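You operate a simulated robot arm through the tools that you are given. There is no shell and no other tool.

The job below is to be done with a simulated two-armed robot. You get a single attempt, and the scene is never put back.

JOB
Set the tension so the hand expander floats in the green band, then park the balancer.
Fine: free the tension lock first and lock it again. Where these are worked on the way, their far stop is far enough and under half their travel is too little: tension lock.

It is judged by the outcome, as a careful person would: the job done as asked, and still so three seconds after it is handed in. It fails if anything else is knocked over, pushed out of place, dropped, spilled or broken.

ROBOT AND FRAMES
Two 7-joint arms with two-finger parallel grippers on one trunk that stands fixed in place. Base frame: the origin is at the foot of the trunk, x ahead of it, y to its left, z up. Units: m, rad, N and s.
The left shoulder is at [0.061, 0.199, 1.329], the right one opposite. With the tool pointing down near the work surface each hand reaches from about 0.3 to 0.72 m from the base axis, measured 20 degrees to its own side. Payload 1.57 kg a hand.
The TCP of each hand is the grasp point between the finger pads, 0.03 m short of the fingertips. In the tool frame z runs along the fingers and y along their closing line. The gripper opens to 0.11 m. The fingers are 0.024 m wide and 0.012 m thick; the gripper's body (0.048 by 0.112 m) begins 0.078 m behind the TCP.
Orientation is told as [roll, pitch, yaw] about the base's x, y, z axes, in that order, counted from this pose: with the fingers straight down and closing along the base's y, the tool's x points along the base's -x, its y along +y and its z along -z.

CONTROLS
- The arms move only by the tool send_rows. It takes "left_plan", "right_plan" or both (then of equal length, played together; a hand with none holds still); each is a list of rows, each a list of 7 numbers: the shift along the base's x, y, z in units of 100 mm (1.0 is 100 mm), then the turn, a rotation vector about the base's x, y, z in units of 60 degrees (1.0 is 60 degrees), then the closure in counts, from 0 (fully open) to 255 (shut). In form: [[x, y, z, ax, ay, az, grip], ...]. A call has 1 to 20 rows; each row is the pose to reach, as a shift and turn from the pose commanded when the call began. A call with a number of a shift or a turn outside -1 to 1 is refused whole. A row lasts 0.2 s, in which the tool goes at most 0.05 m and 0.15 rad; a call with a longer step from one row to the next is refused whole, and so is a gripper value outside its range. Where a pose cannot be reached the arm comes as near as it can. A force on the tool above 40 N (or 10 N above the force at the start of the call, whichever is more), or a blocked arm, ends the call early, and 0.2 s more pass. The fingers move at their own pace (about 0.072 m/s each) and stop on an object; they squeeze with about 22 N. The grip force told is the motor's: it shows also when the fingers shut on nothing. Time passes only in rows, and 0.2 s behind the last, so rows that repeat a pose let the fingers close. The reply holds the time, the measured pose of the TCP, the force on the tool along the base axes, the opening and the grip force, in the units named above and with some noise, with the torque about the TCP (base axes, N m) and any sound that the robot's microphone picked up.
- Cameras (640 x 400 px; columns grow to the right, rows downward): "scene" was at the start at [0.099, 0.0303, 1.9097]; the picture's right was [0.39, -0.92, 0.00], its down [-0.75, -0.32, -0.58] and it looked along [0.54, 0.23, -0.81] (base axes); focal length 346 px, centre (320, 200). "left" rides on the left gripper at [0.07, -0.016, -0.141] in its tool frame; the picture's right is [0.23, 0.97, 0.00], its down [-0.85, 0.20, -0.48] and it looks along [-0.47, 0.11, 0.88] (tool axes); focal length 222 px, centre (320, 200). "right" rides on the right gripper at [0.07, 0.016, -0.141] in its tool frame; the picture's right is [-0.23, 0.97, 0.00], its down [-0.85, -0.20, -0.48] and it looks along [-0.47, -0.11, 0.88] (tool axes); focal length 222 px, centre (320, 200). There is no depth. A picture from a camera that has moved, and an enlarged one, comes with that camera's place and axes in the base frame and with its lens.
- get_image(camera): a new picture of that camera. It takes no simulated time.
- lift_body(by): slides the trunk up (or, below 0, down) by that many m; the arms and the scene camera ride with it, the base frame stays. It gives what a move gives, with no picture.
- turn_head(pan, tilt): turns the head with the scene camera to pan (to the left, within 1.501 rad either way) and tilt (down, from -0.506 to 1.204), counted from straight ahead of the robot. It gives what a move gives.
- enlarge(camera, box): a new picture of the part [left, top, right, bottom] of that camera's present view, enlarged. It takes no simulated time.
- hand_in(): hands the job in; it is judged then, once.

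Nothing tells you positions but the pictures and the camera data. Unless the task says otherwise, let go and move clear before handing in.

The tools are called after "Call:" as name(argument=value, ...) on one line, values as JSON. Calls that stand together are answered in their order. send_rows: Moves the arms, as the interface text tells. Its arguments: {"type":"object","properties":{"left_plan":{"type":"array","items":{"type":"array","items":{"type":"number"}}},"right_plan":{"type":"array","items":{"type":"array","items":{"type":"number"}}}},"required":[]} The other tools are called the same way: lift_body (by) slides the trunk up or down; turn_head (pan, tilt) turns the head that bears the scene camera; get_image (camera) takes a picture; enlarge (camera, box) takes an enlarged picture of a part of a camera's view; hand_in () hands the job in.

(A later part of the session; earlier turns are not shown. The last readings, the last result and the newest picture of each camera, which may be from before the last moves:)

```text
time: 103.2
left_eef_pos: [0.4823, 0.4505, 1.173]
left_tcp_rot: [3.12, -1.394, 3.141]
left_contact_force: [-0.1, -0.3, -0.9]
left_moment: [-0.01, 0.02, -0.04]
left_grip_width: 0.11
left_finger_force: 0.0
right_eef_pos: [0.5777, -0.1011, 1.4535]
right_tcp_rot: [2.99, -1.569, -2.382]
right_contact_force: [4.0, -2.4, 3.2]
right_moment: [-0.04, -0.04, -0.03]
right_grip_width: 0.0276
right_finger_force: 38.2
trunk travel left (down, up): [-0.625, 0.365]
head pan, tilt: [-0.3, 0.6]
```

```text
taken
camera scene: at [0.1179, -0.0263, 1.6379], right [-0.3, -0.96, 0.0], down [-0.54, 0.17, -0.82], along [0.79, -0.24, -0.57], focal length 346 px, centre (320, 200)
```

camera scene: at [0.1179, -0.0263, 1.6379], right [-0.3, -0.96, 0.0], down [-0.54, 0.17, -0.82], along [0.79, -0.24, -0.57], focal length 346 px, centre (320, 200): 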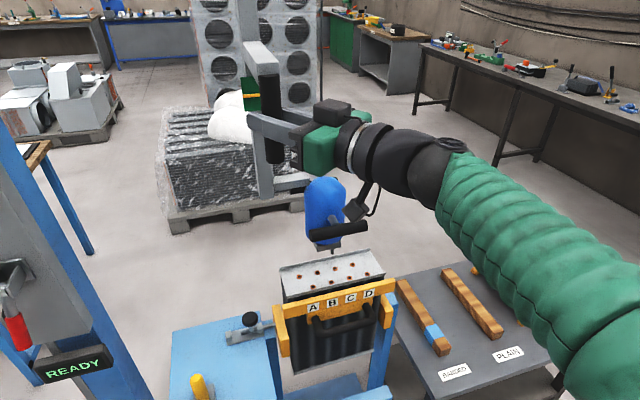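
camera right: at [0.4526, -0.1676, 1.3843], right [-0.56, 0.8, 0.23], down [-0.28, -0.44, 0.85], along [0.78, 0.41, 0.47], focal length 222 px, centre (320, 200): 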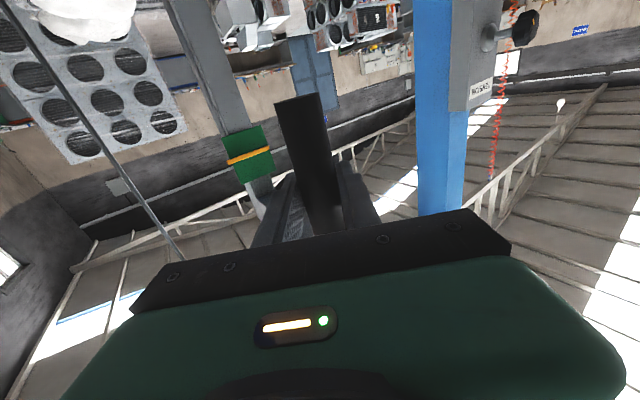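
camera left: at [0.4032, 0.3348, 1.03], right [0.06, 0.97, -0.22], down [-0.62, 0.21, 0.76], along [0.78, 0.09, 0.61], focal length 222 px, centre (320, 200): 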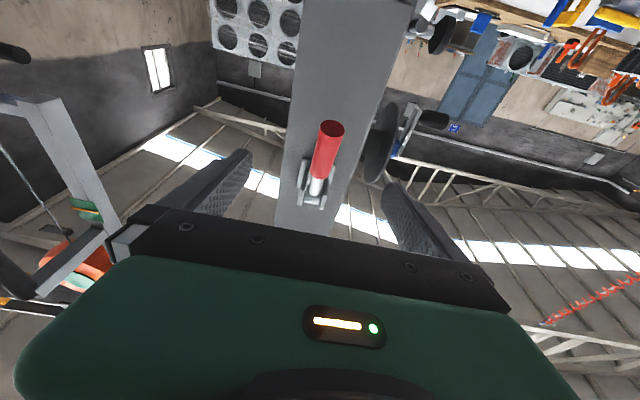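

The grip is held at 27.6 mm wide with little side force. I'll try a small slow push to the right (-y) and watch the force and the trolley.

Call:
send_rows(right_plan=[[0, -0.05, 0, 0, 0, 0, 255], [0, -0.1, 0, 0, 0, 0, 255], [0, -0.15, 0, 0, 0, 0, 255], [0, -0.2, 0, 0, 0, 0, 255], [0, -0.25, 0, 0, 0, 0, 255], [0, -0.3, 0, 0, 0, 0, 255]])

Call:
get_image(camera="scene")

Call:
get_image(camera="right")

```text
time: 104.6
left_eef_pos: [0.4821, 0.4532, 1.1729]
left_tcp_rot: [3.129, -1.395, 3.13]
left_contact_force: [-0.4, 0.1, -0.4]
left_moment: [0.0, 0.02, -0.02]
left_grip_width: 0.1101
left_finger_force: 0.1
right_eef_pos: [0.5775, -0.13, 1.4522]
right_tcp_rot: [-2.61, -1.57, -3.067]
right_contact_force: [12.3, -0.2, 16.7]
right_moment: [0.49, -0.48, -0.1]
right_grip_width: 0.0278
right_finger_force: 38.2
trunk travel left (down, up): [-0.625, 0.365]
head pan, tilt: [-0.3, 0.6]
```

```text
taken
camera scene: at [0.119, -0.0236, 1.6379], right [-0.3, -0.96, 0.0], down [-0.54, 0.17, -0.82], along [0.79, -0.24, -0.57], focal length 346 px, centre (320, 200)
```

scene: 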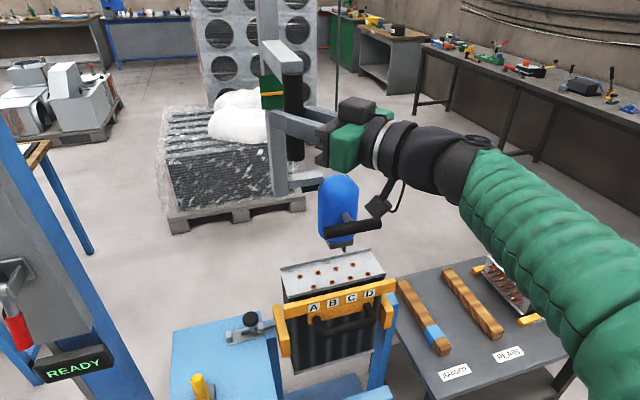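

```text
taken
camera right: at [0.4523, -0.1962, 1.3841], right [-0.56, 0.8, 0.23], down [-0.28, -0.44, 0.85], along [0.78, 0.41, 0.47], focal length 222 px, centre (320, 200)
```

right: 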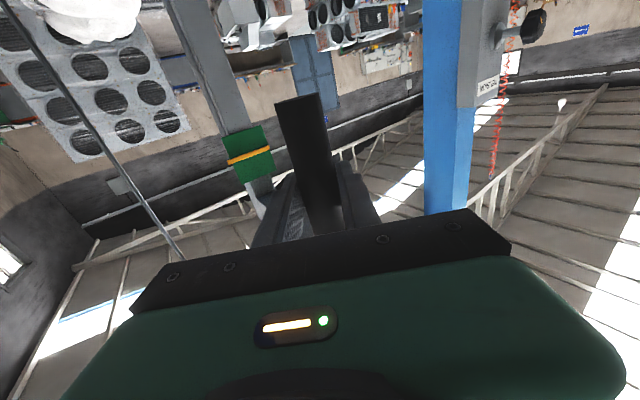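

The trolley, mast and expander all move together smoothly. I'll keep pushing right in slow steps, easing the small offset force.

Call:
send_rows(right_plan=[[0.02, -0.08, 0.02, 0, 0, 0, 255], [0.03, -0.16, 0.03, 0, 0, 0, 255], [0.03, -0.24, 0.03, 0, 0, 0, 255], [0.03, -0.32, 0.03, 0, 0, 0, 255], [0.03, -0.4, 0.03, 0, 0, 0, 255], [0.03, -0.48, 0.03, 0, 0, 0, 255], [0.03, -0.56, 0.03, 0, 0, 0, 255], [0.03, -0.64, 0.03, 0, 0, 0, 255], [0.03, -0.72, 0.03, 0, 0, 0, 255], [0.03, -0.8, 0.03, 0, 0, 0, 255]])

Call:
get_image(camera="scene")

Call:
get_image(camera="right")

```text
time: 106.8
left_eef_pos: [0.4796, 0.4572, 1.1718]
left_tcp_rot: [-3.137, -1.394, 3.117]
left_contact_force: [-0.5, 0.6, 1.0]
left_moment: [0.03, -0.01, -0.04]
left_grip_width: 0.11
left_finger_force: 0.0
right_eef_pos: [0.5772, -0.2013, 1.4535]
right_tcp_rot: [-0.684, -1.566, 1.295]
right_contact_force: [-18.0, 15.1, -28.1]
right_moment: [0.14, 0.37, -0.04]
right_grip_width: 0.028
right_finger_force: 38.3
trunk travel left (down, up): [-0.625, 0.365]
head pan, tilt: [-0.3, 0.6]
```

```text
taken
camera scene: at [0.114, -0.0165, 1.6379], right [-0.29, -0.96, 0.01], down [-0.54, 0.16, -0.83], along [0.79, -0.25, -0.56], focal length 346 px, centre (320, 200)
```

scene: 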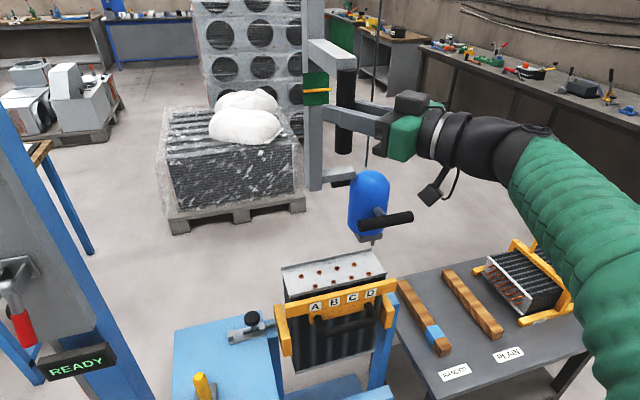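

```text
taken
camera right: at [0.453, -0.2692, 1.3861], right [-0.56, 0.8, 0.22], down [-0.27, -0.43, 0.86], along [0.78, 0.42, 0.46], focal length 222 px, centre (320, 200)
```

right: 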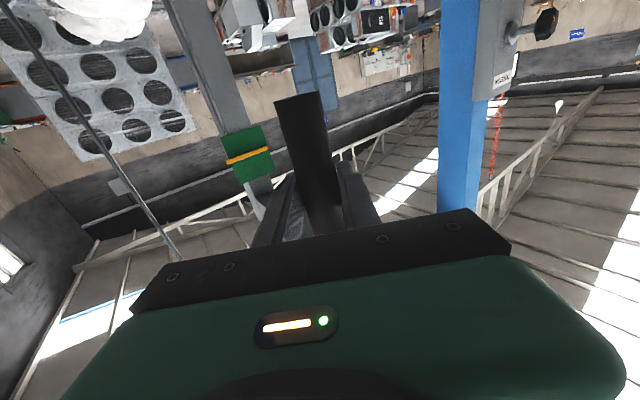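

I've moved about 0.10 m so far. The small height correction overshot, so I'll ease it back and continue right toward the yellow stop.

Call:
send_rows(right_plan=[[-0.01, -0.06, -0.015, 0, 0, 0, 255], [-0.015, -0.13, -0.02, 0, 0, 0, 255], [-0.015, -0.2, -0.02, 0, 0, 0, 255], [-0.015, -0.27, -0.02, 0, 0, 0, 255], [-0.015, -0.34, -0.02, 0, 0, 0, 255], [-0.015, -0.41, -0.02, 0, 0, 0, 255], [-0.015, -0.48, -0.02, 0, 0, 0, 255], [-0.015, -0.55, -0.02, 0, 0, 0, 255], [-0.015, -0.62, -0.02, 0, 0, 0, 255]])

Call:
get_image(camera="scene")

Call:
turn_head(pan=-0.6, tilt=-0.2)

Call:
get_image(camera="scene")

```text
time: 107.4
left_eef_pos: [0.4834, 0.4542, 1.1727]
left_tcp_rot: [-3.137, -1.394, 3.111]
left_contact_force: [-1.2, -0.3, 0.2]
left_moment: [0.01, 0.02, 0.02]
left_grip_width: 0.1102
left_finger_force: 0.0
right_eef_pos: [0.5771, -0.2021, 1.4548]
right_tcp_rot: [-1.5, -1.569, 2.152]
right_contact_force: [4.2, 47.5, 1.7]
right_moment: [0.71, 0.44, -0.04]
right_grip_width: 0.0279
right_finger_force: 38.2
trunk travel left (down, up): [-0.625, 0.365]
head pan, tilt: [-0.3, 0.6]
stopped in row 3 (right hand): the force on the tool passed its limit at 48 N (the readings are from after the stop); the commanded pose is now the measured one
```

```text
taken
camera scene: at [0.1198, -0.0011, 1.6387], right [-0.29, -0.96, 0.02], down [-0.54, 0.15, -0.83], along [0.79, -0.25, -0.56], focal length 346 px, centre (320, 200)
```

scene: 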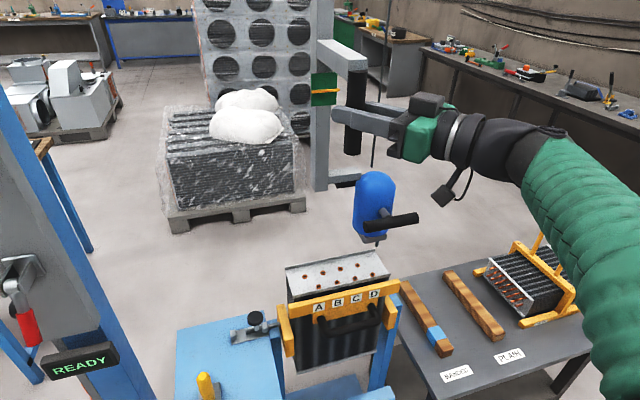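

```text
time: 108.6
left_eef_pos: [0.4818, 0.457, 1.1719]
left_tcp_rot: [-3.13, -1.395, 3.105]
left_contact_force: [0.7, -0.2, -0.6]
left_moment: [-0.03, 0.0, -0.02]
left_grip_width: 0.1102
left_finger_force: 0.1
right_eef_pos: [0.5769, -0.2026, 1.455]
right_tcp_rot: [-1.48, -1.566, 2.124]
right_contact_force: [5.4, 45.2, 6.7]
right_moment: [0.48, 0.28, -0.02]
right_grip_width: 0.028
right_finger_force: 38.2
trunk travel left (down, up): [-0.625, 0.365]
head pan, tilt: [-0.6, -0.201]
```

```text
taken
camera scene: at [0.1023, -0.015, 1.7112], right [-0.56, -0.83, 0.02], down [0.16, -0.13, -0.98], along [0.81, -0.55, 0.21], focal length 346 px, centre (320, 200)
```

scene: 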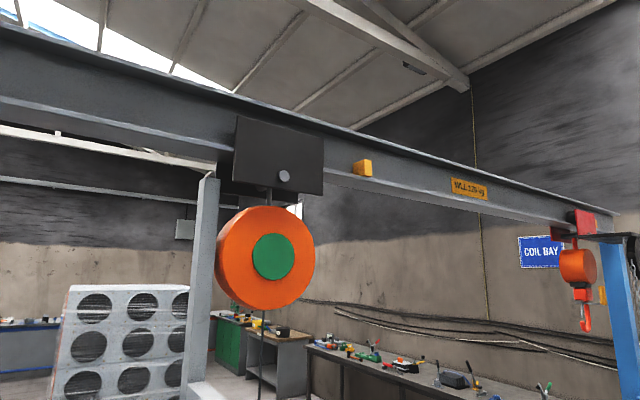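

The push stopped at exactly 0.10 m of travel with about 47 N on the hand, yet the trolley plate still seems short of the yellow block. I'll look closely at the trolley for what it's touching.

Call:
enlarge(camera="scene", box=[180, 90, 400, 230])

Call:
turn_head(pan=-0.5, tilt=0.5)

Call:
get_image(camera="scene")

Call:
enlarge(camera="scene", box=[180, 100, 420, 320])

```text
2.86 times, centred on (290, 160) of scene
camera zoom: at [0.1023, -0.015, 1.7112], right [-0.56, -0.83, 0.02], down [0.16, -0.13, -0.98], along [0.81, -0.55, 0.21], focal length 989 px, centre (406, 314)
```

zoom: 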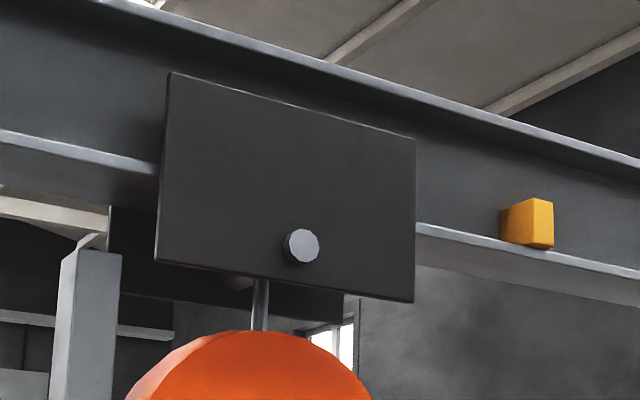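

```text
time: 109.6
left_eef_pos: [0.4807, 0.4572, 1.1717]
left_tcp_rot: [-3.129, -1.396, 3.105]
left_contact_force: [0.6, 0.8, -0.6]
left_moment: [0.01, -0.01, -0.01]
left_grip_width: 0.11
left_finger_force: 0.0
right_eef_pos: [0.5755, -0.2029, 1.4549]
right_tcp_rot: [-1.442, -1.567, 2.083]
right_contact_force: [4.8, 44.6, 8.1]
right_moment: [0.46, 0.26, -0.04]
right_grip_width: 0.028
right_finger_force: 37.9
trunk travel left (down, up): [-0.625, 0.365]
head pan, tilt: [-0.499, 0.499]
```

```text
taken
camera scene: at [0.1129, -0.0129, 1.6477], right [-0.48, -0.88, 0.02], down [-0.42, 0.21, -0.88], along [0.77, -0.43, -0.47], focal length 346 px, centre (320, 200)
```

scene: 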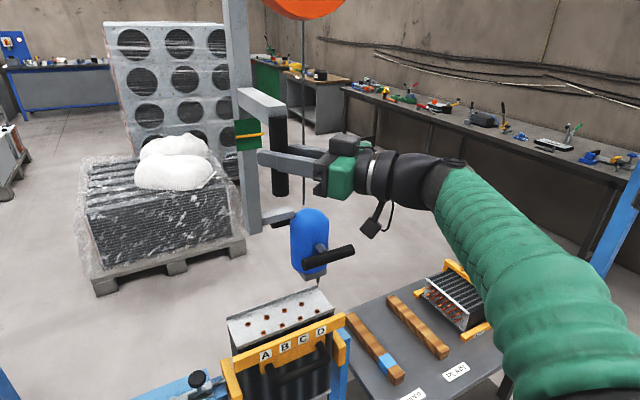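

```text
1.82 times, centred on (300, 210) of scene
camera zoom: at [0.1129, -0.0129, 1.6477], right [-0.48, -0.88, 0.02], down [-0.42, 0.21, -0.88], along [0.77, -0.43, -0.47], focal length 630 px, centre (356, 182)
```

zoom: 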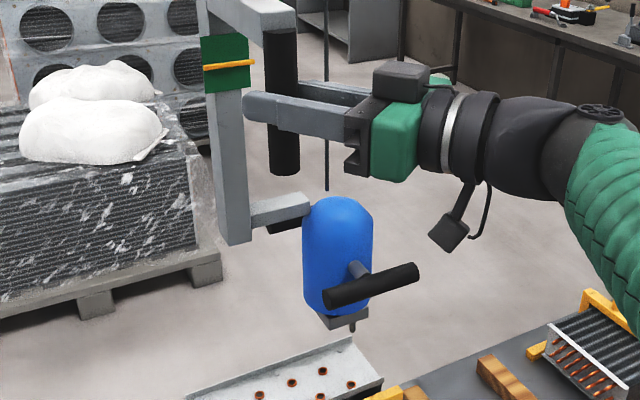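

The trolley is held firmly at 0.10 m right of its start, and the expander is still over the coil's D end there, so this may not be the park end. I'll relieve the push and see how the trolley runs the other way.

Call:
send_rows(right_plan=[[0, 0.05, 0, 0, 0, 0, 255], [0, 0.1, 0, 0, 0, 0, 255], [0, 0.15, 0, 0, 0, 0, 255], [0, 0.2, 0, 0, 0, 0, 255], [0, 0.2, 0, 0, 0, 0, 255]])

Call:
get_image(camera="right")

Call:
get_image(camera="scene")

```text
time: 110.8
left_eef_pos: [0.4808, 0.4473, 1.1752]
left_tcp_rot: [3.109, -1.393, -3.134]
left_contact_force: [-0.3, 0.8, 0.0]
left_moment: [-0.04, 0.02, -0.05]
left_grip_width: 0.1099
left_finger_force: 0.0
right_eef_pos: [0.5745, -0.2032, 1.4547]
right_tcp_rot: [-3.027, -1.564, -2.64]
right_contact_force: [5.3, 8.9, 21.1]
right_moment: [-0.25, 0.35, -0.11]
right_grip_width: 0.0277
right_finger_force: 38.1
trunk travel left (down, up): [-0.625, 0.365]
head pan, tilt: [-0.499, 0.499]
```

```text
taken
camera right: at [0.4509, -0.2711, 1.3845], right [-0.57, 0.79, 0.23], down [-0.28, -0.44, 0.85], along [0.78, 0.42, 0.47], focal length 222 px, centre (320, 200)
```

right: 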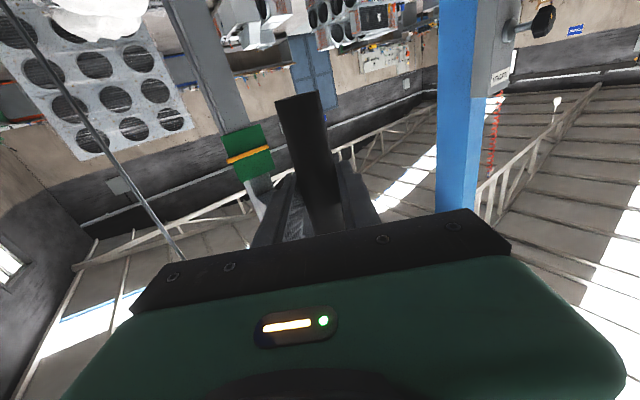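

```text
taken
camera scene: at [0.1105, -0.0356, 1.6476], right [-0.48, -0.88, 0.0], down [-0.42, 0.22, -0.88], along [0.77, -0.42, -0.48], focal length 346 px, centre (320, 200)
```

scene: 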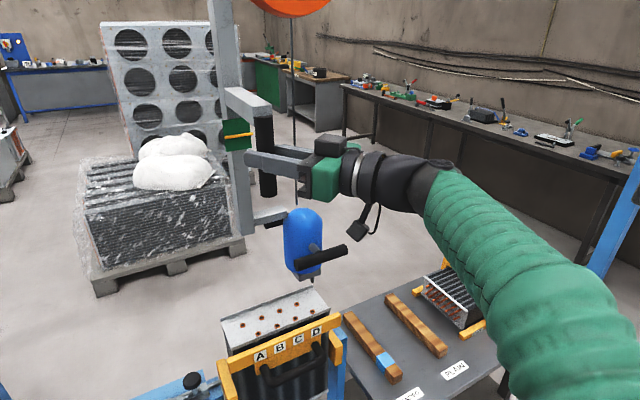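

The trunk flexed under the load, so that reading is ambiguous. I'll hold still for a moment and read again.

Call:
send_rows(right_plan=[[0, 0, 0, 0, 0, 0, 255], [0, 0, 0, 0, 0, 0, 255], [0, 0, 0, 0, 0, 0, 255], [0, 0, 0, 0, 0, 0, 255]])

Call:
send_rows(right_plan=[[0, 0.05, 0, 0, 0, 0, 255], [0, 0.1, 0, 0, 0, 0, 255], [0, 0.15, 0, 0, 0, 0, 255], [0, 0.15, 0, 0, 0, 0, 255]])

Call:
get_image(camera="scene")

```text
time: 111.8
left_eef_pos: [0.479, 0.4475, 1.1758]
left_tcp_rot: [3.104, -1.393, -3.128]
left_contact_force: [-0.3, 0.6, -0.2]
left_moment: [-0.01, -0.01, 0.0]
left_grip_width: 0.11
left_finger_force: 0.1
right_eef_pos: [0.5741, -0.2039, 1.4547]
right_tcp_rot: [2.992, -1.563, -2.37]
right_contact_force: [7.5, 0.2, 26.9]
right_moment: [-0.3, 0.14, -0.21]
right_grip_width: 0.0277
right_finger_force: 38.2
trunk travel left (down, up): [-0.625, 0.365]
head pan, tilt: [-0.499, 0.499]
```

```text
time: 112.8
left_eef_pos: [0.4797, 0.4497, 1.1759]
left_tcp_rot: [3.108, -1.392, -3.13]
left_contact_force: [0.2, -0.5, 0.0]
left_moment: [-0.01, -0.02, 0.02]
left_grip_width: 0.1103
left_finger_force: 0.0
right_eef_pos: [0.5747, -0.1853, 1.4527]
right_tcp_rot: [2.862, -1.563, -2.236]
right_contact_force: [7.9, 0.5, 24.2]
right_moment: [0.34, -0.74, -0.15]
right_grip_width: 0.028
right_finger_force: 38.2
trunk travel left (down, up): [-0.625, 0.365]
head pan, tilt: [-0.499, 0.499]
```

```text
taken
camera scene: at [0.1103, -0.0392, 1.6473], right [-0.48, -0.88, 0.0], down [-0.42, 0.23, -0.88], along [0.77, -0.42, -0.48], focal length 346 px, centre (320, 200)
```

scene: 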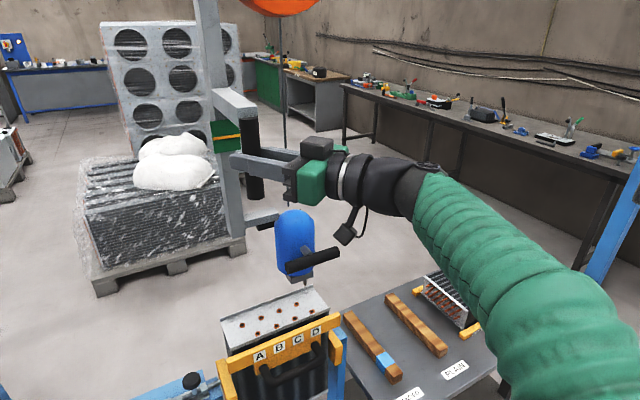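

The trolley runs freely, with no latch, so 0.10 m right is just its right-hand limit. I'll roll it left slowly past the start to find the other end, easing the vertical force.

Call:
send_rows(right_plan=[[0.005, 0.07, 0.01, 0, 0, 0, 255], [0.01, 0.14, 0.02, 0, 0, 0, 255], [0.01, 0.21, 0.02, 0, 0, 0, 255], [0.01, 0.28, 0.02, 0, 0, 0, 255], [0.01, 0.35, 0.02, 0, 0, 0, 255], [0.01, 0.42, 0.02, 0, 0, 0, 255], [0.01, 0.49, 0.02, 0, 0, 0, 255], [0.01, 0.56, 0.02, 0, 0, 0, 255], [0.01, 0.63, 0.02, 0, 0, 0, 255], [0.01, 0.7, 0.02, 0, 0, 0, 255], [0.01, 0.77, 0.02, 0, 0, 0, 255], [0.01, 0.84, 0.02, 0, 0, 0, 255]])

Call:
get_image(camera="scene")

```text
time: 115.4
left_eef_pos: [0.4796, 0.4468, 1.175]
left_tcp_rot: [3.099, -1.393, -3.124]
left_contact_force: [1.0, -0.3, -0.2]
left_moment: [0.0, -0.01, 0.0]
left_grip_width: 0.11
left_finger_force: 0.0
right_eef_pos: [0.5751, -0.1028, 1.4534]
right_tcp_rot: [2.314, -1.566, -1.689]
right_contact_force: [-13.8, -1.2, -18.1]
right_moment: [0.17, -0.34, 0.31]
right_grip_width: 0.0279
right_finger_force: 38.1
trunk travel left (down, up): [-0.625, 0.365]
head pan, tilt: [-0.499, 0.499]
```

```text
taken
camera scene: at [0.109, -0.0419, 1.6469], right [-0.48, -0.88, 0.0], down [-0.42, 0.23, -0.88], along [0.77, -0.42, -0.48], focal length 346 px, centre (320, 200)
```

scene: 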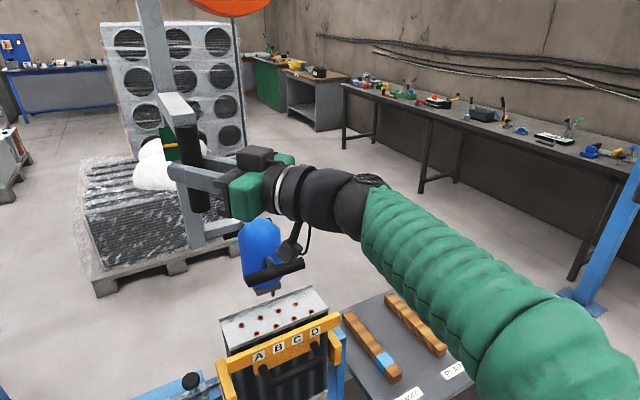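

It's back at its starting place and still rolling freely. I'll continue left, watching for reach and contact.

Call:
turn_head(pan=0.0, tilt=0.6)

Call:
send_rows(right_plan=[[-0.005, 0.07, -0.008, 0, 0, 0, 255], [-0.008, 0.14, -0.01, 0, 0, 0, 255], [-0.008, 0.21, -0.01, 0, 0, 0, 255], [-0.008, 0.28, -0.01, 0, 0, 0, 255], [-0.008, 0.35, -0.01, 0, 0, 0, 255], [-0.008, 0.42, -0.01, 0, 0, 0, 255]])

Call:
get_image(camera="scene")

```text
time: 116.4
left_eef_pos: [0.4804, 0.446, 1.1763]
left_tcp_rot: [3.103, -1.393, -3.127]
left_contact_force: [0.1, 0.1, -0.7]
left_moment: [-0.05, -0.02, 0.0]
left_grip_width: 0.1099
left_finger_force: 0.0
right_eef_pos: [0.5764, -0.1042, 1.4538]
right_tcp_rot: [2.426, -1.567, -1.799]
right_contact_force: [-19.1, 2.4, -27.6]
right_moment: [-0.25, 0.11, 0.25]
right_grip_width: 0.0275
right_finger_force: 38.4
trunk travel left (down, up): [-0.625, 0.365]
head pan, tilt: [0.0, 0.6]
```

```text
time: 117.8
left_eef_pos: [0.4817, 0.4451, 1.177]
left_tcp_rot: [3.097, -1.394, -3.121]
left_contact_force: [0.1, -0.3, 0.3]
left_moment: [-0.02, 0.01, 0.01]
left_grip_width: 0.11
left_finger_force: 0.0
right_eef_pos: [0.575, -0.0618, 1.4542]
right_tcp_rot: [2.808, -1.564, -2.182]
right_contact_force: [-5.7, 0.0, -8.4]
right_moment: [-0.37, 0.25, 0.38]
right_grip_width: 0.0277
right_finger_force: 37.8
trunk travel left (down, up): [-0.625, 0.365]
head pan, tilt: [0.0, 0.6]
```

```text
taken
camera scene: at [0.1197, 0.0007, 1.6381], right [0.0, -1.0, 0.0], down [-0.57, 0.0, -0.82], along [0.82, 0.0, -0.57], focal length 346 px, centre (320, 200)
```

scene: 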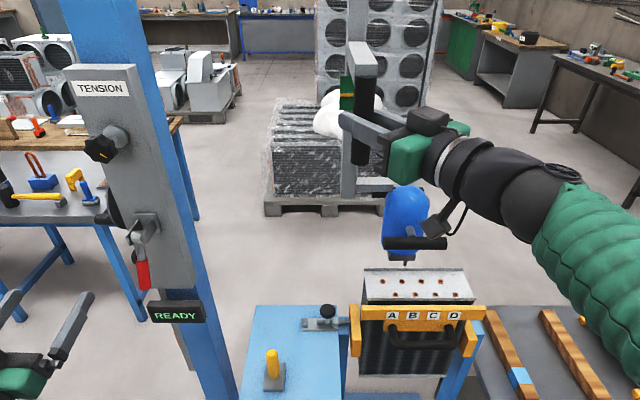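

It moves left past the start too. I'll continue left in slow steps.

Call:
send_rows(right_plan=[[0, 0.07, -0.003, 0, 0, 0, 255], [0, 0.14, -0.005, 0, 0, 0, 255], [0, 0.21, -0.005, 0, 0, 0, 255], [0, 0.28, -0.005, 0, 0, 0, 255], [0, 0.35, -0.005, 0, 0, 0, 255], [0, 0.42, -0.005, 0, 0, 0, 255], [0, 0.49, -0.005, 0, 0, 0, 255], [0, 0.56, -0.005, 0, 0, 0, 255], [0, 0.63, -0.005, 0, 0, 0, 255], [0, 0.7, -0.005, 0, 0, 0, 255]])

Call:
get_image(camera="scene")

```text
time: 120.0
left_eef_pos: [0.4808, 0.4459, 1.176]
left_tcp_rot: [3.097, -1.393, -3.121]
left_contact_force: [0.0, -0.5, 0.2]
left_moment: [-0.01, -0.01, 0.02]
left_grip_width: 0.11
left_finger_force: 0.0
right_eef_pos: [0.575, 0.0069, 1.4546]
right_tcp_rot: [2.711, -1.565, -2.088]
right_contact_force: [5.2, -2.8, 12.6]
right_moment: [0.44, -0.79, 0.21]
right_grip_width: 0.0277
right_finger_force: 38.1
trunk travel left (down, up): [-0.625, 0.365]
head pan, tilt: [0.0, 0.6]
```

```text
taken
camera scene: at [0.12, 0.0009, 1.6381], right [0.0, -1.0, 0.0], down [-0.57, 0.0, -0.82], along [0.82, 0.0, -0.57], focal length 346 px, centre (320, 200)
```

scene: 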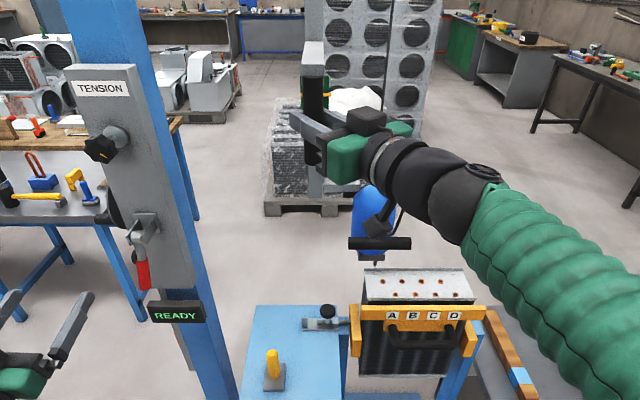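

It's freely rolling at 0.11 m left of the start, with the expander clearing the coil's edge. I'll continue left toward the end of travel.

Call:
send_rows(right_plan=[[0, 0.07, 0.005, 0, 0, 0, 255], [0, 0.14, 0.008, 0, 0, 0, 255], [0, 0.21, 0.008, 0, 0, 0, 255], [0, 0.28, 0.008, 0, 0, 0, 255], [0, 0.35, 0.008, 0, 0, 0, 255], [0, 0.42, 0.008, 0, 0, 0, 255], [0, 0.49, 0.008, 0, 0, 0, 255], [0, 0.56, 0.008, 0, 0, 0, 255], [0, 0.63, 0.008, 0, 0, 0, 255], [0, 0.7, 0.008, 0, 0, 0, 255]])

Call:
get_image(camera="scene")

Call:
turn_head(pan=0.0, tilt=0.0)

Call:
get_image(camera="scene")

```text
time: 122.2
left_eef_pos: [0.4815, 0.4465, 1.1758]
left_tcp_rot: [3.098, -1.394, -3.121]
left_contact_force: [-0.4, 0.5, 0.0]
left_moment: [0.02, -0.04, -0.01]
left_grip_width: 0.11
left_finger_force: 0.0
right_eef_pos: [0.5757, 0.0767, 1.4533]
right_tcp_rot: [2.408, -1.568, -1.782]
right_contact_force: [4.0, -1.7, 6.9]
right_moment: [0.53, -0.87, 0.17]
right_grip_width: 0.0276
right_finger_force: 38.0
trunk travel left (down, up): [-0.625, 0.365]
head pan, tilt: [0.0, 0.6]
```

```text
taken
camera scene: at [0.1205, 0.0008, 1.6379], right [0.0, -1.0, 0.0], down [-0.57, 0.0, -0.82], along [0.82, 0.0, -0.57], focal length 346 px, centre (320, 200)
```

scene: 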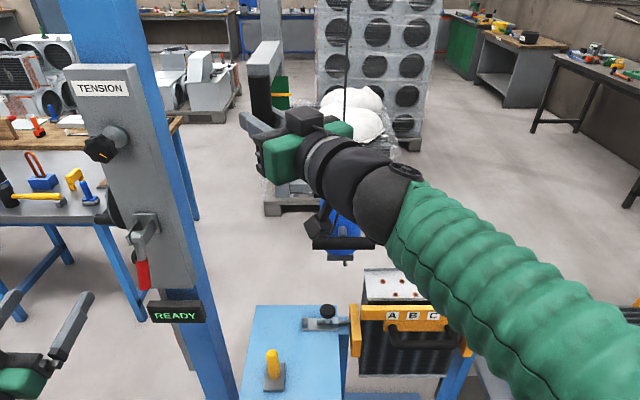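

```text
time: 123.2
left_eef_pos: [0.4817, 0.4468, 1.1766]
left_tcp_rot: [3.101, -1.395, -3.124]
left_contact_force: [-0.1, -0.7, 0.3]
left_moment: [0.02, -0.03, 0.04]
left_grip_width: 0.11
left_finger_force: 0.0
right_eef_pos: [0.5741, 0.078, 1.453]
right_tcp_rot: [2.545, -1.566, -1.921]
right_contact_force: [1.2, -0.1, 4.6]
right_moment: [-0.1, -0.04, 0.05]
right_grip_width: 0.0277
right_finger_force: 37.9
trunk travel left (down, up): [-0.625, 0.365]
head pan, tilt: [0.0, 0.0]
```

```text
taken
camera scene: at [0.1222, 0.0017, 1.6931], right [0.0, -1.0, 0.0], down [0.0, 0.0, -1.0], along [1.0, 0.0, 0.0], focal length 346 px, centre (320, 200)
```

scene: 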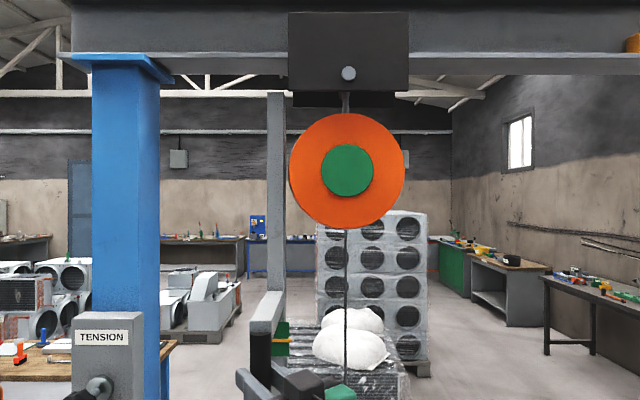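

It's at 0.18 m left and still free, with about 0.2 m remaining to the post. I'll carry on slowly to find the end of travel.

Call:
send_rows(right_plan=[[0, 0.06, 0, 0, 0, 0, 255], [0, 0.12, 0, 0, 0, 0, 255], [0, 0.18, 0, 0, 0, 0, 255], [0, 0.24, 0, 0, 0, 0, 255], [0, 0.3, 0, 0, 0, 0, 255], [0, 0.36, 0, 0, 0, 0, 255], [0, 0.42, 0, 0, 0, 0, 255], [0, 0.48, 0, 0, 0, 0, 255], [0, 0.54, 0, 0, 0, 0, 255], [0, 0.6, 0, 0, 0, 0, 255]])

Call:
get_image(camera="scene")

```text
time: 125.4
left_eef_pos: [0.4805, 0.4463, 1.1762]
left_tcp_rot: [3.1, -1.392, -3.124]
left_contact_force: [0.1, 0.4, 0.4]
left_moment: [0.02, -0.01, -0.01]
left_grip_width: 0.1099
left_finger_force: 0.1
right_eef_pos: [0.5767, 0.1389, 1.4537]
right_tcp_rot: [2.527, -1.567, -1.901]
right_contact_force: [-3.7, -2.2, -3.7]
right_moment: [0.05, -0.23, 0.39]
right_grip_width: 0.0278
right_finger_force: 37.8
trunk travel left (down, up): [-0.625, 0.365]
head pan, tilt: [0.0, 0.0]
```

```text
taken
camera scene: at [0.1213, 0.0018, 1.6931], right [0.0, -1.0, 0.0], down [0.0, 0.0, -1.0], along [1.0, 0.0, 0.0], focal length 346 px, centre (320, 200)
```

scene: 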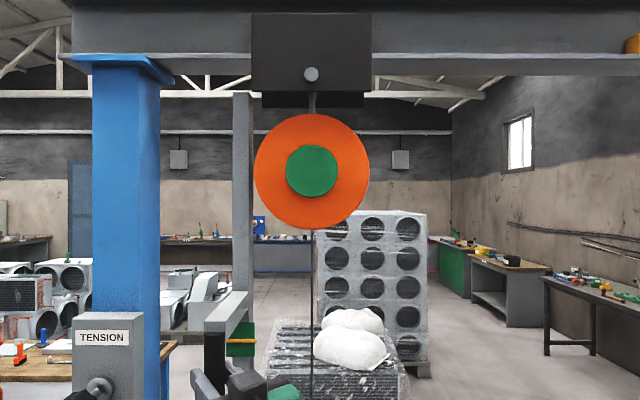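

It's now 0.24 m left and still free, with about 0.13 m between mast and post. I'll go on carefully in smaller steps.

Call:
send_rows(right_plan=[[0, 0.05, 0, 0, 0, 0, 255], [0, 0.1, 0, 0, 0, 0, 255], [0, 0.15, 0, 0, 0, 0, 255], [0, 0.2, 0, 0, 0, 0, 255], [0, 0.25, 0, 0, 0, 0, 255], [0, 0.3, 0, 0, 0, 0, 255], [0, 0.35, 0, 0, 0, 0, 255], [0, 0.4, 0, 0, 0, 0, 255]])

Call:
get_image(camera="scene")

Call:
get_image(camera="right")

```text
time: 127.2
left_eef_pos: [0.4823, 0.4421, 1.1775]
left_tcp_rot: [3.08, -1.394, -3.107]
left_contact_force: [0.7, 0.1, 0.4]
left_moment: [0.01, 0.06, -0.02]
left_grip_width: 0.1098
left_finger_force: 0.1
right_eef_pos: [0.5766, 0.1723, 1.4538]
right_tcp_rot: [2.53, -1.564, -1.908]
right_contact_force: [-4.7, -9.7, -3.7]
right_moment: [-0.87, 0.26, 0.14]
right_grip_width: 0.0277
right_finger_force: 38.3
trunk travel left (down, up): [-0.625, 0.365]
head pan, tilt: [0.0, 0.0]
```

```text
taken
camera scene: at [0.1212, -0.0047, 1.6932], right [0.0, -1.0, 0.0], down [0.0, 0.0, -1.0], along [1.0, 0.0, 0.0], focal length 346 px, centre (320, 200)
```

scene: 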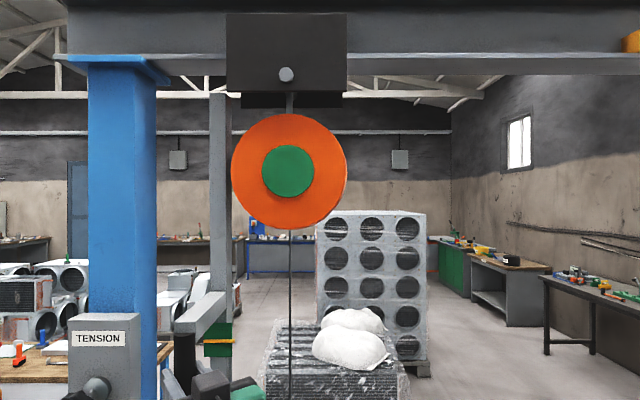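

```text
taken
camera right: at [0.4516, 0.1043, 1.3843], right [-0.57, 0.79, 0.23], down [-0.27, -0.45, 0.85], along [0.78, 0.42, 0.47], focal length 222 px, centre (320, 200)
```

right: 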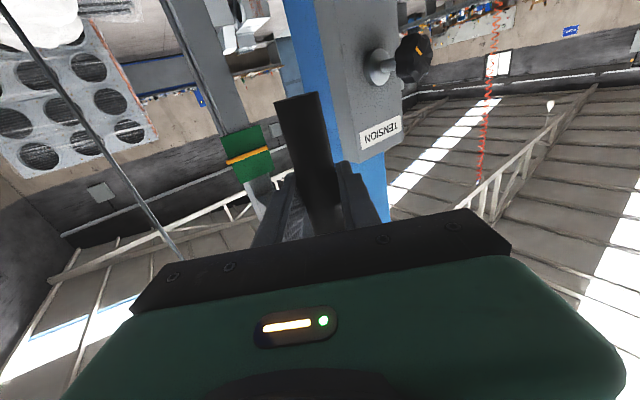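

Resistance has begun (about 10 N) at y ≈ 0.172. I'll press a little more to see whether this is the left end stop.

Call:
send_rows(right_plan=[[0, 0.05, 0, 0, 0, 0, 255], [0, 0.1, 0, 0, 0, 0, 255], [0, 0.15, 0, 0, 0, 0, 255], [0, 0.15, 0, 0, 0, 0, 255]])

Call:
get_image(camera="scene")

```text
time: 128.2
left_eef_pos: [0.482, 0.4442, 1.176]
left_tcp_rot: [3.09, -1.395, -3.115]
left_contact_force: [-0.6, 1.0, 0.5]
left_moment: [0.01, -0.04, 0.0]
left_grip_width: 0.1102
left_finger_force: 0.1
right_eef_pos: [0.5798, 0.1739, 1.4643]
right_tcp_rot: [2.569, -1.549, -1.963]
right_contact_force: [-9.3, -9.1, -27.8]
right_moment: [-0.65, -0.8, -0.14]
right_grip_width: 0.0282
right_finger_force: 37.7
trunk travel left (down, up): [-0.625, 0.365]
head pan, tilt: [0.0, 0.0]
```

```text
taken
camera scene: at [0.1235, -0.0008, 1.6932], right [0.0, -1.0, 0.0], down [0.0, 0.0, -1.0], along [1.0, 0.0, 0.0], focal length 346 px, centre (320, 200)
```

scene: 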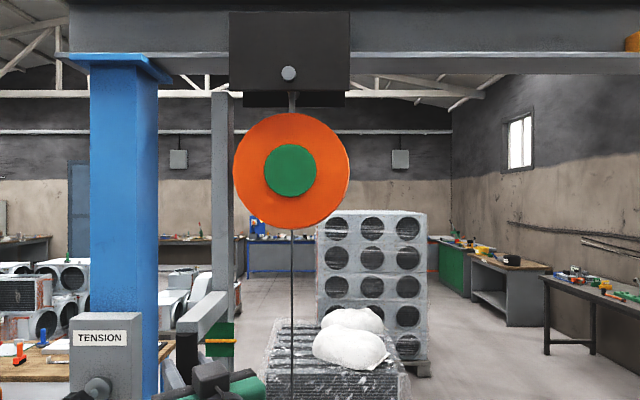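

The hand rose 10 mm instead of moving left, so the arm itself may be limited rather than the trolley. I'll look down at both arms.

Call:
turn_head(pan=0.2, tilt=0.8)

Call:
get_image(camera="scene")

Call:
get_image(camera="left")

Call:
get_image(camera="right")

```text
time: 129.3
left_eef_pos: [0.4833, 0.4429, 1.1767]
left_tcp_rot: [3.08, -1.396, -3.104]
left_contact_force: [-0.5, -0.3, 0.5]
left_moment: [-0.04, -0.03, 0.0]
left_grip_width: 0.1097
left_finger_force: 0.1
right_eef_pos: [0.5805, 0.1758, 1.4643]
right_tcp_rot: [2.467, -1.545, -1.859]
right_contact_force: [-1.1, -13.1, -23.3]
right_moment: [-0.87, -0.42, -0.22]
right_grip_width: 0.0279
right_finger_force: 37.7
trunk travel left (down, up): [-0.625, 0.365]
head pan, tilt: [0.201, 0.799]
```

```text
taken
camera scene: at [0.1158, 0.0123, 1.6209], right [0.2, -0.98, 0.0], down [-0.7, -0.14, -0.69], along [0.68, 0.14, -0.72], focal length 346 px, centre (320, 200)
```

scene: 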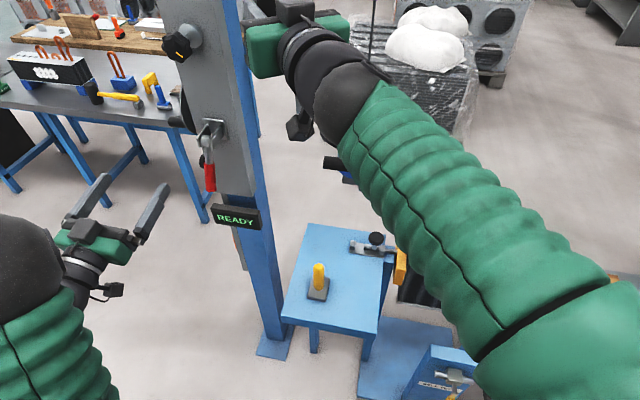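

```text
taken
camera left: at [0.3558, 0.4295, 1.0844], right [0.06, 0.97, -0.21], down [-0.62, 0.21, 0.76], along [0.79, 0.08, 0.61], focal length 222 px, centre (320, 200)
```

left: 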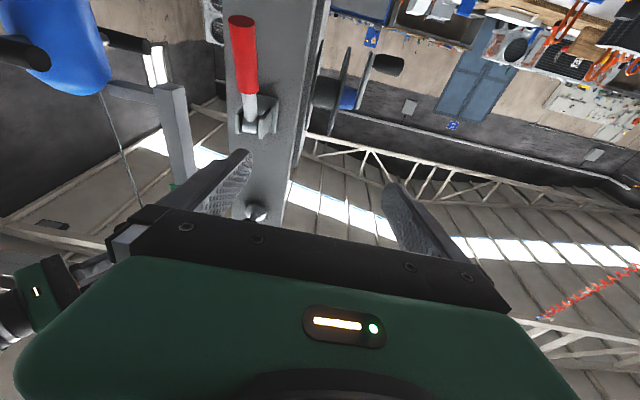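

```text
taken
camera right: at [0.456, 0.1104, 1.3928], right [-0.56, 0.79, 0.24], down [-0.28, -0.46, 0.84], along [0.78, 0.4, 0.48], focal length 222 px, centre (320, 200)
```

right: 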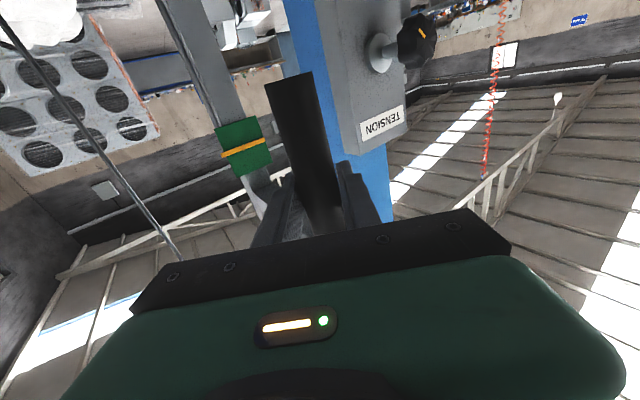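

The hand slid up the grip by 1 cm, so something resists leftward motion. I'll bring it back down and press left again while watching whether the trolley itself moves.

Call:
send_rows(right_plan=[[0, -0.05, -0.06, 0, 0, 0, 255], [0, -0.1, -0.11, 0, 0, 0, 255], [0, -0.1, -0.11, 0, 0, 0, 255]])

Call:
turn_head(pan=0.0, tilt=0.0)

Call:
get_image(camera="scene")

```text
time: 130.1
left_eef_pos: [0.4821, 0.4447, 1.1772]
left_tcp_rot: [3.089, -1.394, -3.114]
left_contact_force: [0.5, -0.1, -0.4]
left_moment: [0.0, 0.01, 0.01]
left_grip_width: 0.11
left_finger_force: 0.0
right_eef_pos: [0.5789, 0.1663, 1.4599]
right_tcp_rot: [2.482, -1.53, -1.864]
right_contact_force: [13.7, 3.4, 16.6]
right_moment: [-0.36, -1.26, 0.16]
right_grip_width: 0.0283
right_finger_force: 38.4
trunk travel left (down, up): [-0.625, 0.365]
head pan, tilt: [0.201, 0.799]
```

```text
time: 131.2
left_eef_pos: [0.4842, 0.447, 1.1759]
left_tcp_rot: [3.103, -1.398, -3.126]
left_contact_force: [-0.5, -0.7, -0.5]
left_moment: [0.0, 0.02, -0.03]
left_grip_width: 0.11
left_finger_force: 0.1
right_eef_pos: [0.579, 0.1693, 1.46]
right_tcp_rot: [2.49, -1.533, -1.872]
right_contact_force: [20.0, 3.0, 25.9]
right_moment: [-0.89, -0.6, -0.03]
right_grip_width: 0.0281
right_finger_force: 37.9
trunk travel left (down, up): [-0.625, 0.365]
head pan, tilt: [0.0, 0.0]
```

```text
taken
camera scene: at [0.1263, 0.004, 1.6931], right [0.0, -1.0, 0.0], down [0.0, 0.0, -1.0], along [1.0, 0.0, 0.0], focal length 346 px, centre (320, 200)
```

scene: 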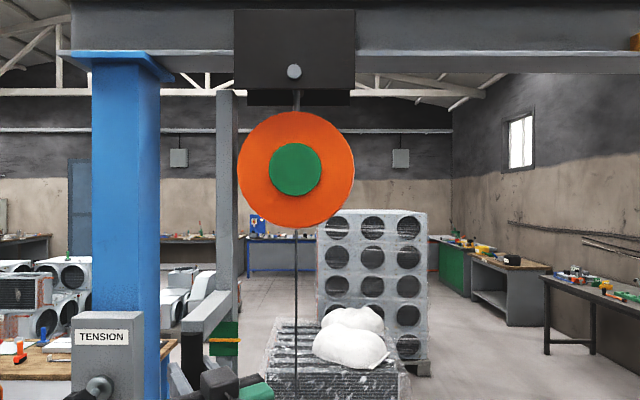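

The trolley follows the hand, and the friction is only about 2 N elsewhere, so the resistance near y ≈ 0.174 looks like the left end stop. I'll ease the vertical strain and press left once more to confirm.

Call:
send_rows(right_plan=[[-0.01, 0.0, 0.02, 0, 0, 0, 255], [-0.01, 0.04, 0.02, 0, 0, 0, 255], [-0.01, 0.08, 0.02, 0, 0, 0, 255], [-0.01, 0.12, 0.02, 0, 0, 0, 255], [-0.01, 0.16, 0.02, 0, 0, 0, 255], [-0.01, 0.2, 0.02, 0, 0, 0, 255], [-0.01, 0.2, 0.02, 0, 0, 0, 255]])

Call:
get_image(camera="scene")

```text
time: 133.0
left_eef_pos: [0.4821, 0.4449, 1.1765]
left_tcp_rot: [3.093, -1.394, -3.117]
left_contact_force: [0.9, 0.5, 0.8]
left_moment: [0.0, 0.0, -0.01]
left_grip_width: 0.11
left_finger_force: 0.0
right_eef_pos: [0.5786, 0.1635, 1.4837]
right_tcp_rot: [2.295, -1.478, -1.688]
right_contact_force: [11.5, 2.6, -8.0]
right_moment: [-1.42, -0.38, 0.07]
right_grip_width: 0.0292
right_finger_force: 39.0
trunk travel left (down, up): [-0.625, 0.365]
head pan, tilt: [0.0, 0.0]
stopped in row 7 (right hand): the arm was blocked; the commanded pose is now the measured one
```

```text
taken
camera scene: at [0.1303, 0.0074, 1.6916], right [0.0, -1.0, 0.0], down [-0.01, 0.0, -1.0], along [1.0, 0.0, -0.01], focal length 346 px, centre (320, 200)
```

scene: 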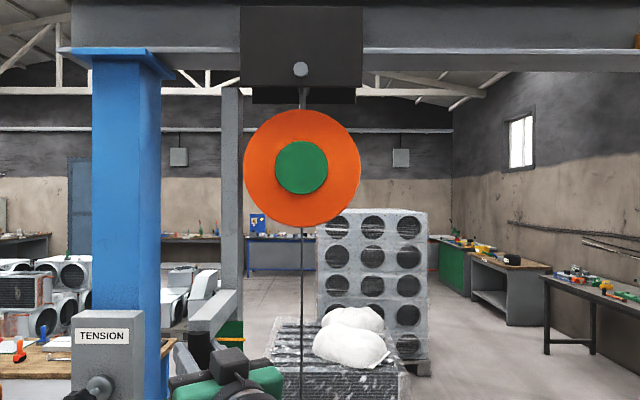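

The right arm itself is what's blocked here, so the trolley's left end isn't established yet. I'll let go with the right hand, back it off, and use the left arm to draw the grip further left.

Call:
send_rows(right_plan=[[0, 0, 0, 0, 0, 0, 120], [0, 0, 0, 0, 0, 0, 0], [0, 0, 0, 0, 0, 0, 0], [0, 0, 0, 0, 0, 0, 0]])

Call:
get_image(camera="right")

Call:
get_image(camera="scene")

```text
time: 134.0
left_eef_pos: [0.4793, 0.4421, 1.1787]
left_tcp_rot: [3.08, -1.391, -3.106]
left_contact_force: [-1.0, -0.3, -0.4]
left_moment: [0.03, -0.01, 0.01]
left_grip_width: 0.1098
left_finger_force: 0.1
right_eef_pos: [0.5733, 0.1578, 1.4906]
right_tcp_rot: [2.344, -1.467, -1.733]
right_contact_force: [0.5, -0.6, -0.5]
right_moment: [0.01, -0.01, 0.03]
right_grip_width: 0.1099
right_finger_force: 0.1
trunk travel left (down, up): [-0.625, 0.365]
head pan, tilt: [0.0, 0.0]
```

```text
taken
camera right: at [0.449, 0.0988, 1.4125], right [-0.56, 0.77, 0.3], down [-0.29, -0.52, 0.8], along [0.77, 0.36, 0.52], focal length 222 px, centre (320, 200)
```

right: 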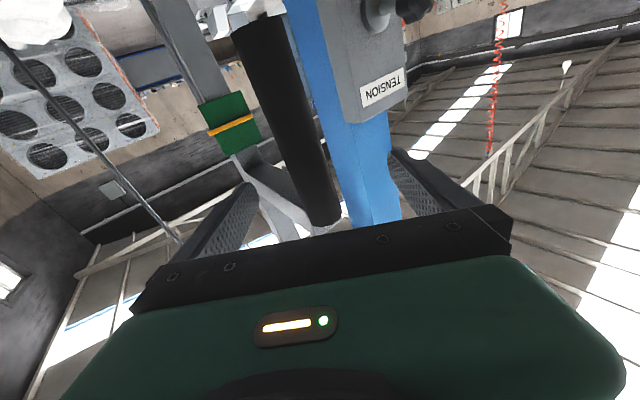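

```text
taken
camera scene: at [0.1228, 0.0006, 1.6933], right [0.0, -1.0, 0.0], down [0.0, 0.0, -1.0], along [1.0, 0.0, 0.0], focal length 346 px, centre (320, 200)
```

scene: 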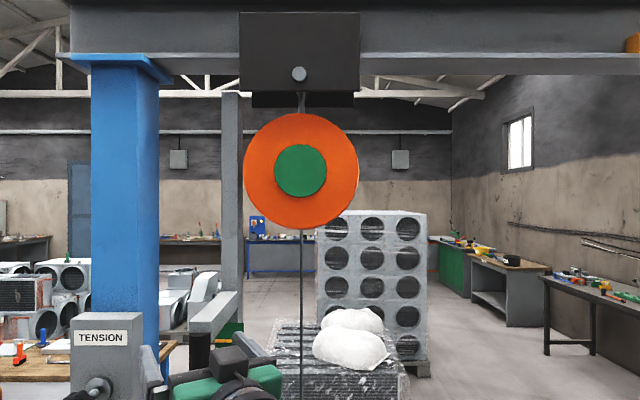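

Released. I'll back the right hand straight out along its fingers, slightly downward to stay clear of the bar.

Call:
send_rows(right_plan=[[-0.15, -0.12, -0.08, 0, 0, 0, 0], [-0.35, -0.27, -0.12, 0, 0, 0, 0], [-0.55, -0.45, -0.12, 0, 0, 0, 0], [-0.75, -0.65, -0.12, 0, 0, 0, 0], [-0.8, -0.95, -0.12, 0, 0, 0, 0]])

Call:
send_rows(right_plan=[[0, -0.4, 0, 0, 0, -0.1, 0], [0, -0.8, 0, 0, 0, -0.2, 0], [0, -1.0, -0.2, 0, 0, -0.3, 0]])

Call:
turn_head(pan=0.1, tilt=0.6)

Call:
get_image(camera="scene")

```text
time: 134.9
left_eef_pos: [0.4802, 0.4413, 1.179]
left_tcp_rot: [3.073, -1.393, -3.097]
left_contact_force: [0.7, 0.0, -0.1]
left_moment: [-0.03, 0.01, 0.03]
left_grip_width: 0.1101
left_finger_force: 0.1
right_eef_pos: [0.5558, 0.0508, 1.4602]
right_tcp_rot: [1.759, -1.239, -1.128]
right_contact_force: [0.1, 0.1, 0.5]
right_moment: [0.02, -0.03, 0.04]
right_grip_width: 0.1101
right_finger_force: 0.0
right hand out of reach, approached as far as the arm can: row 2
trunk travel left (down, up): [-0.625, 0.365]
head pan, tilt: [0.0, 0.0]
stopped in row 4 (right hand): the arm was blocked; the commanded pose is now the measured one
```

```text
time: 135.4
left_eef_pos: [0.4789, 0.4395, 1.1772]
left_tcp_rot: [3.07, -1.392, -3.093]
left_contact_force: [-0.1, -0.3, -0.1]
left_moment: [0.01, 0.0, 0.01]
left_grip_width: 0.11
left_finger_force: 0.0
right_eef_pos: [0.587, -0.0626, 1.4456]
right_tcp_rot: [1.72, -0.993, -1.192]
right_contact_force: [-0.2, 0.4, 0.2]
right_moment: [-0.02, 0.02, 0.0]
right_grip_width: 0.1099
right_finger_force: 0.0
trunk travel left (down, up): [-0.625, 0.365]
head pan, tilt: [0.0, 0.0]
stopped in row 2 (right hand): the arm was blocked; the commanded pose is now the measured one
```

```text
time: 136.4
left_eef_pos: [0.4776, 0.4415, 1.1803]
left_tcp_rot: [3.076, -1.391, -3.101]
left_contact_force: [-0.2, -0.2, -0.1]
left_moment: [0.02, 0.01, -0.01]
left_grip_width: 0.1099
left_finger_force: 0.1
right_eef_pos: [0.584, -0.0594, 1.4477]
right_tcp_rot: [1.721, -0.996, -1.193]
right_contact_force: [-0.1, -0.3, -0.2]
right_moment: [0.02, -0.01, -0.01]
right_grip_width: 0.1098
right_finger_force: 0.1
trunk travel left (down, up): [-0.625, 0.365]
head pan, tilt: [0.099, 0.6]
```

```text
taken
camera scene: at [0.1199, 0.0094, 1.638], right [0.1, -0.99, 0.0], down [-0.56, -0.06, -0.82], along [0.82, 0.08, -0.57], focal length 346 px, centre (320, 200)
```

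scene: 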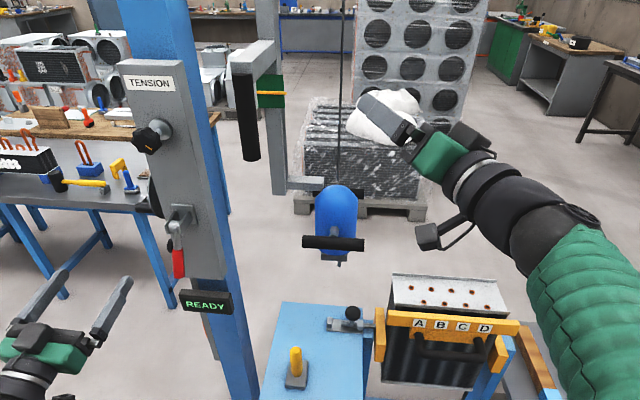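

The right hand came clear of the grip but its wrist rolled to a limit. I'll untwist it while drawing it back and to the right, away from the cable.

Call:
send_rows(right_plan=[[-0.2, -0.2, 0, -0.1, -0.045, 0.015, 0], [-0.4, -0.4, 0, -0.22, -0.1, 0.03, 0], [-0.6, -0.65, 0, -0.34, -0.15, 0.05, 0], [-0.8, -0.85, 0, -0.46, -0.2, 0.07, 0], [-0.85, -1.0, 0, -0.501, -0.224, 0.077, 0]])

Call:
get_image(camera="scene")

```text
time: 137.0
left_eef_pos: [0.4758, 0.4372, 1.1791]
left_tcp_rot: [3.063, -1.391, -3.086]
left_contact_force: [-0.3, 0.0, -0.3]
left_moment: [-0.02, 0.03, 0.01]
left_grip_width: 0.1103
left_finger_force: 0.0
right_eef_pos: [0.5649, -0.154, 1.4422]
right_tcp_rot: [1.81, -0.993, -1.244]
right_contact_force: [-0.3, -1.2, 0.0]
right_moment: [-0.02, 0.01, 0.03]
right_grip_width: 0.1099
right_finger_force: 0.0
trunk travel left (down, up): [-0.625, 0.365]
head pan, tilt: [0.099, 0.6]
stopped in row 2 (right hand): the arm was blocked; the commanded pose is now the measured one
```

```text
taken
camera scene: at [0.1196, 0.0054, 1.6374], right [0.1, -0.99, 0.0], down [-0.56, -0.05, -0.82], along [0.82, 0.08, -0.57], focal length 346 px, centre (320, 200)
```

scene: 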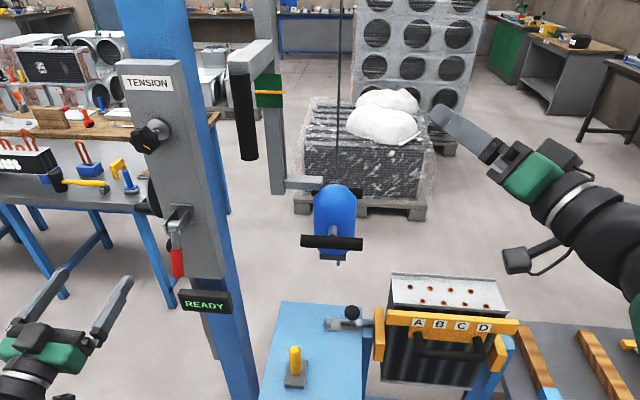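

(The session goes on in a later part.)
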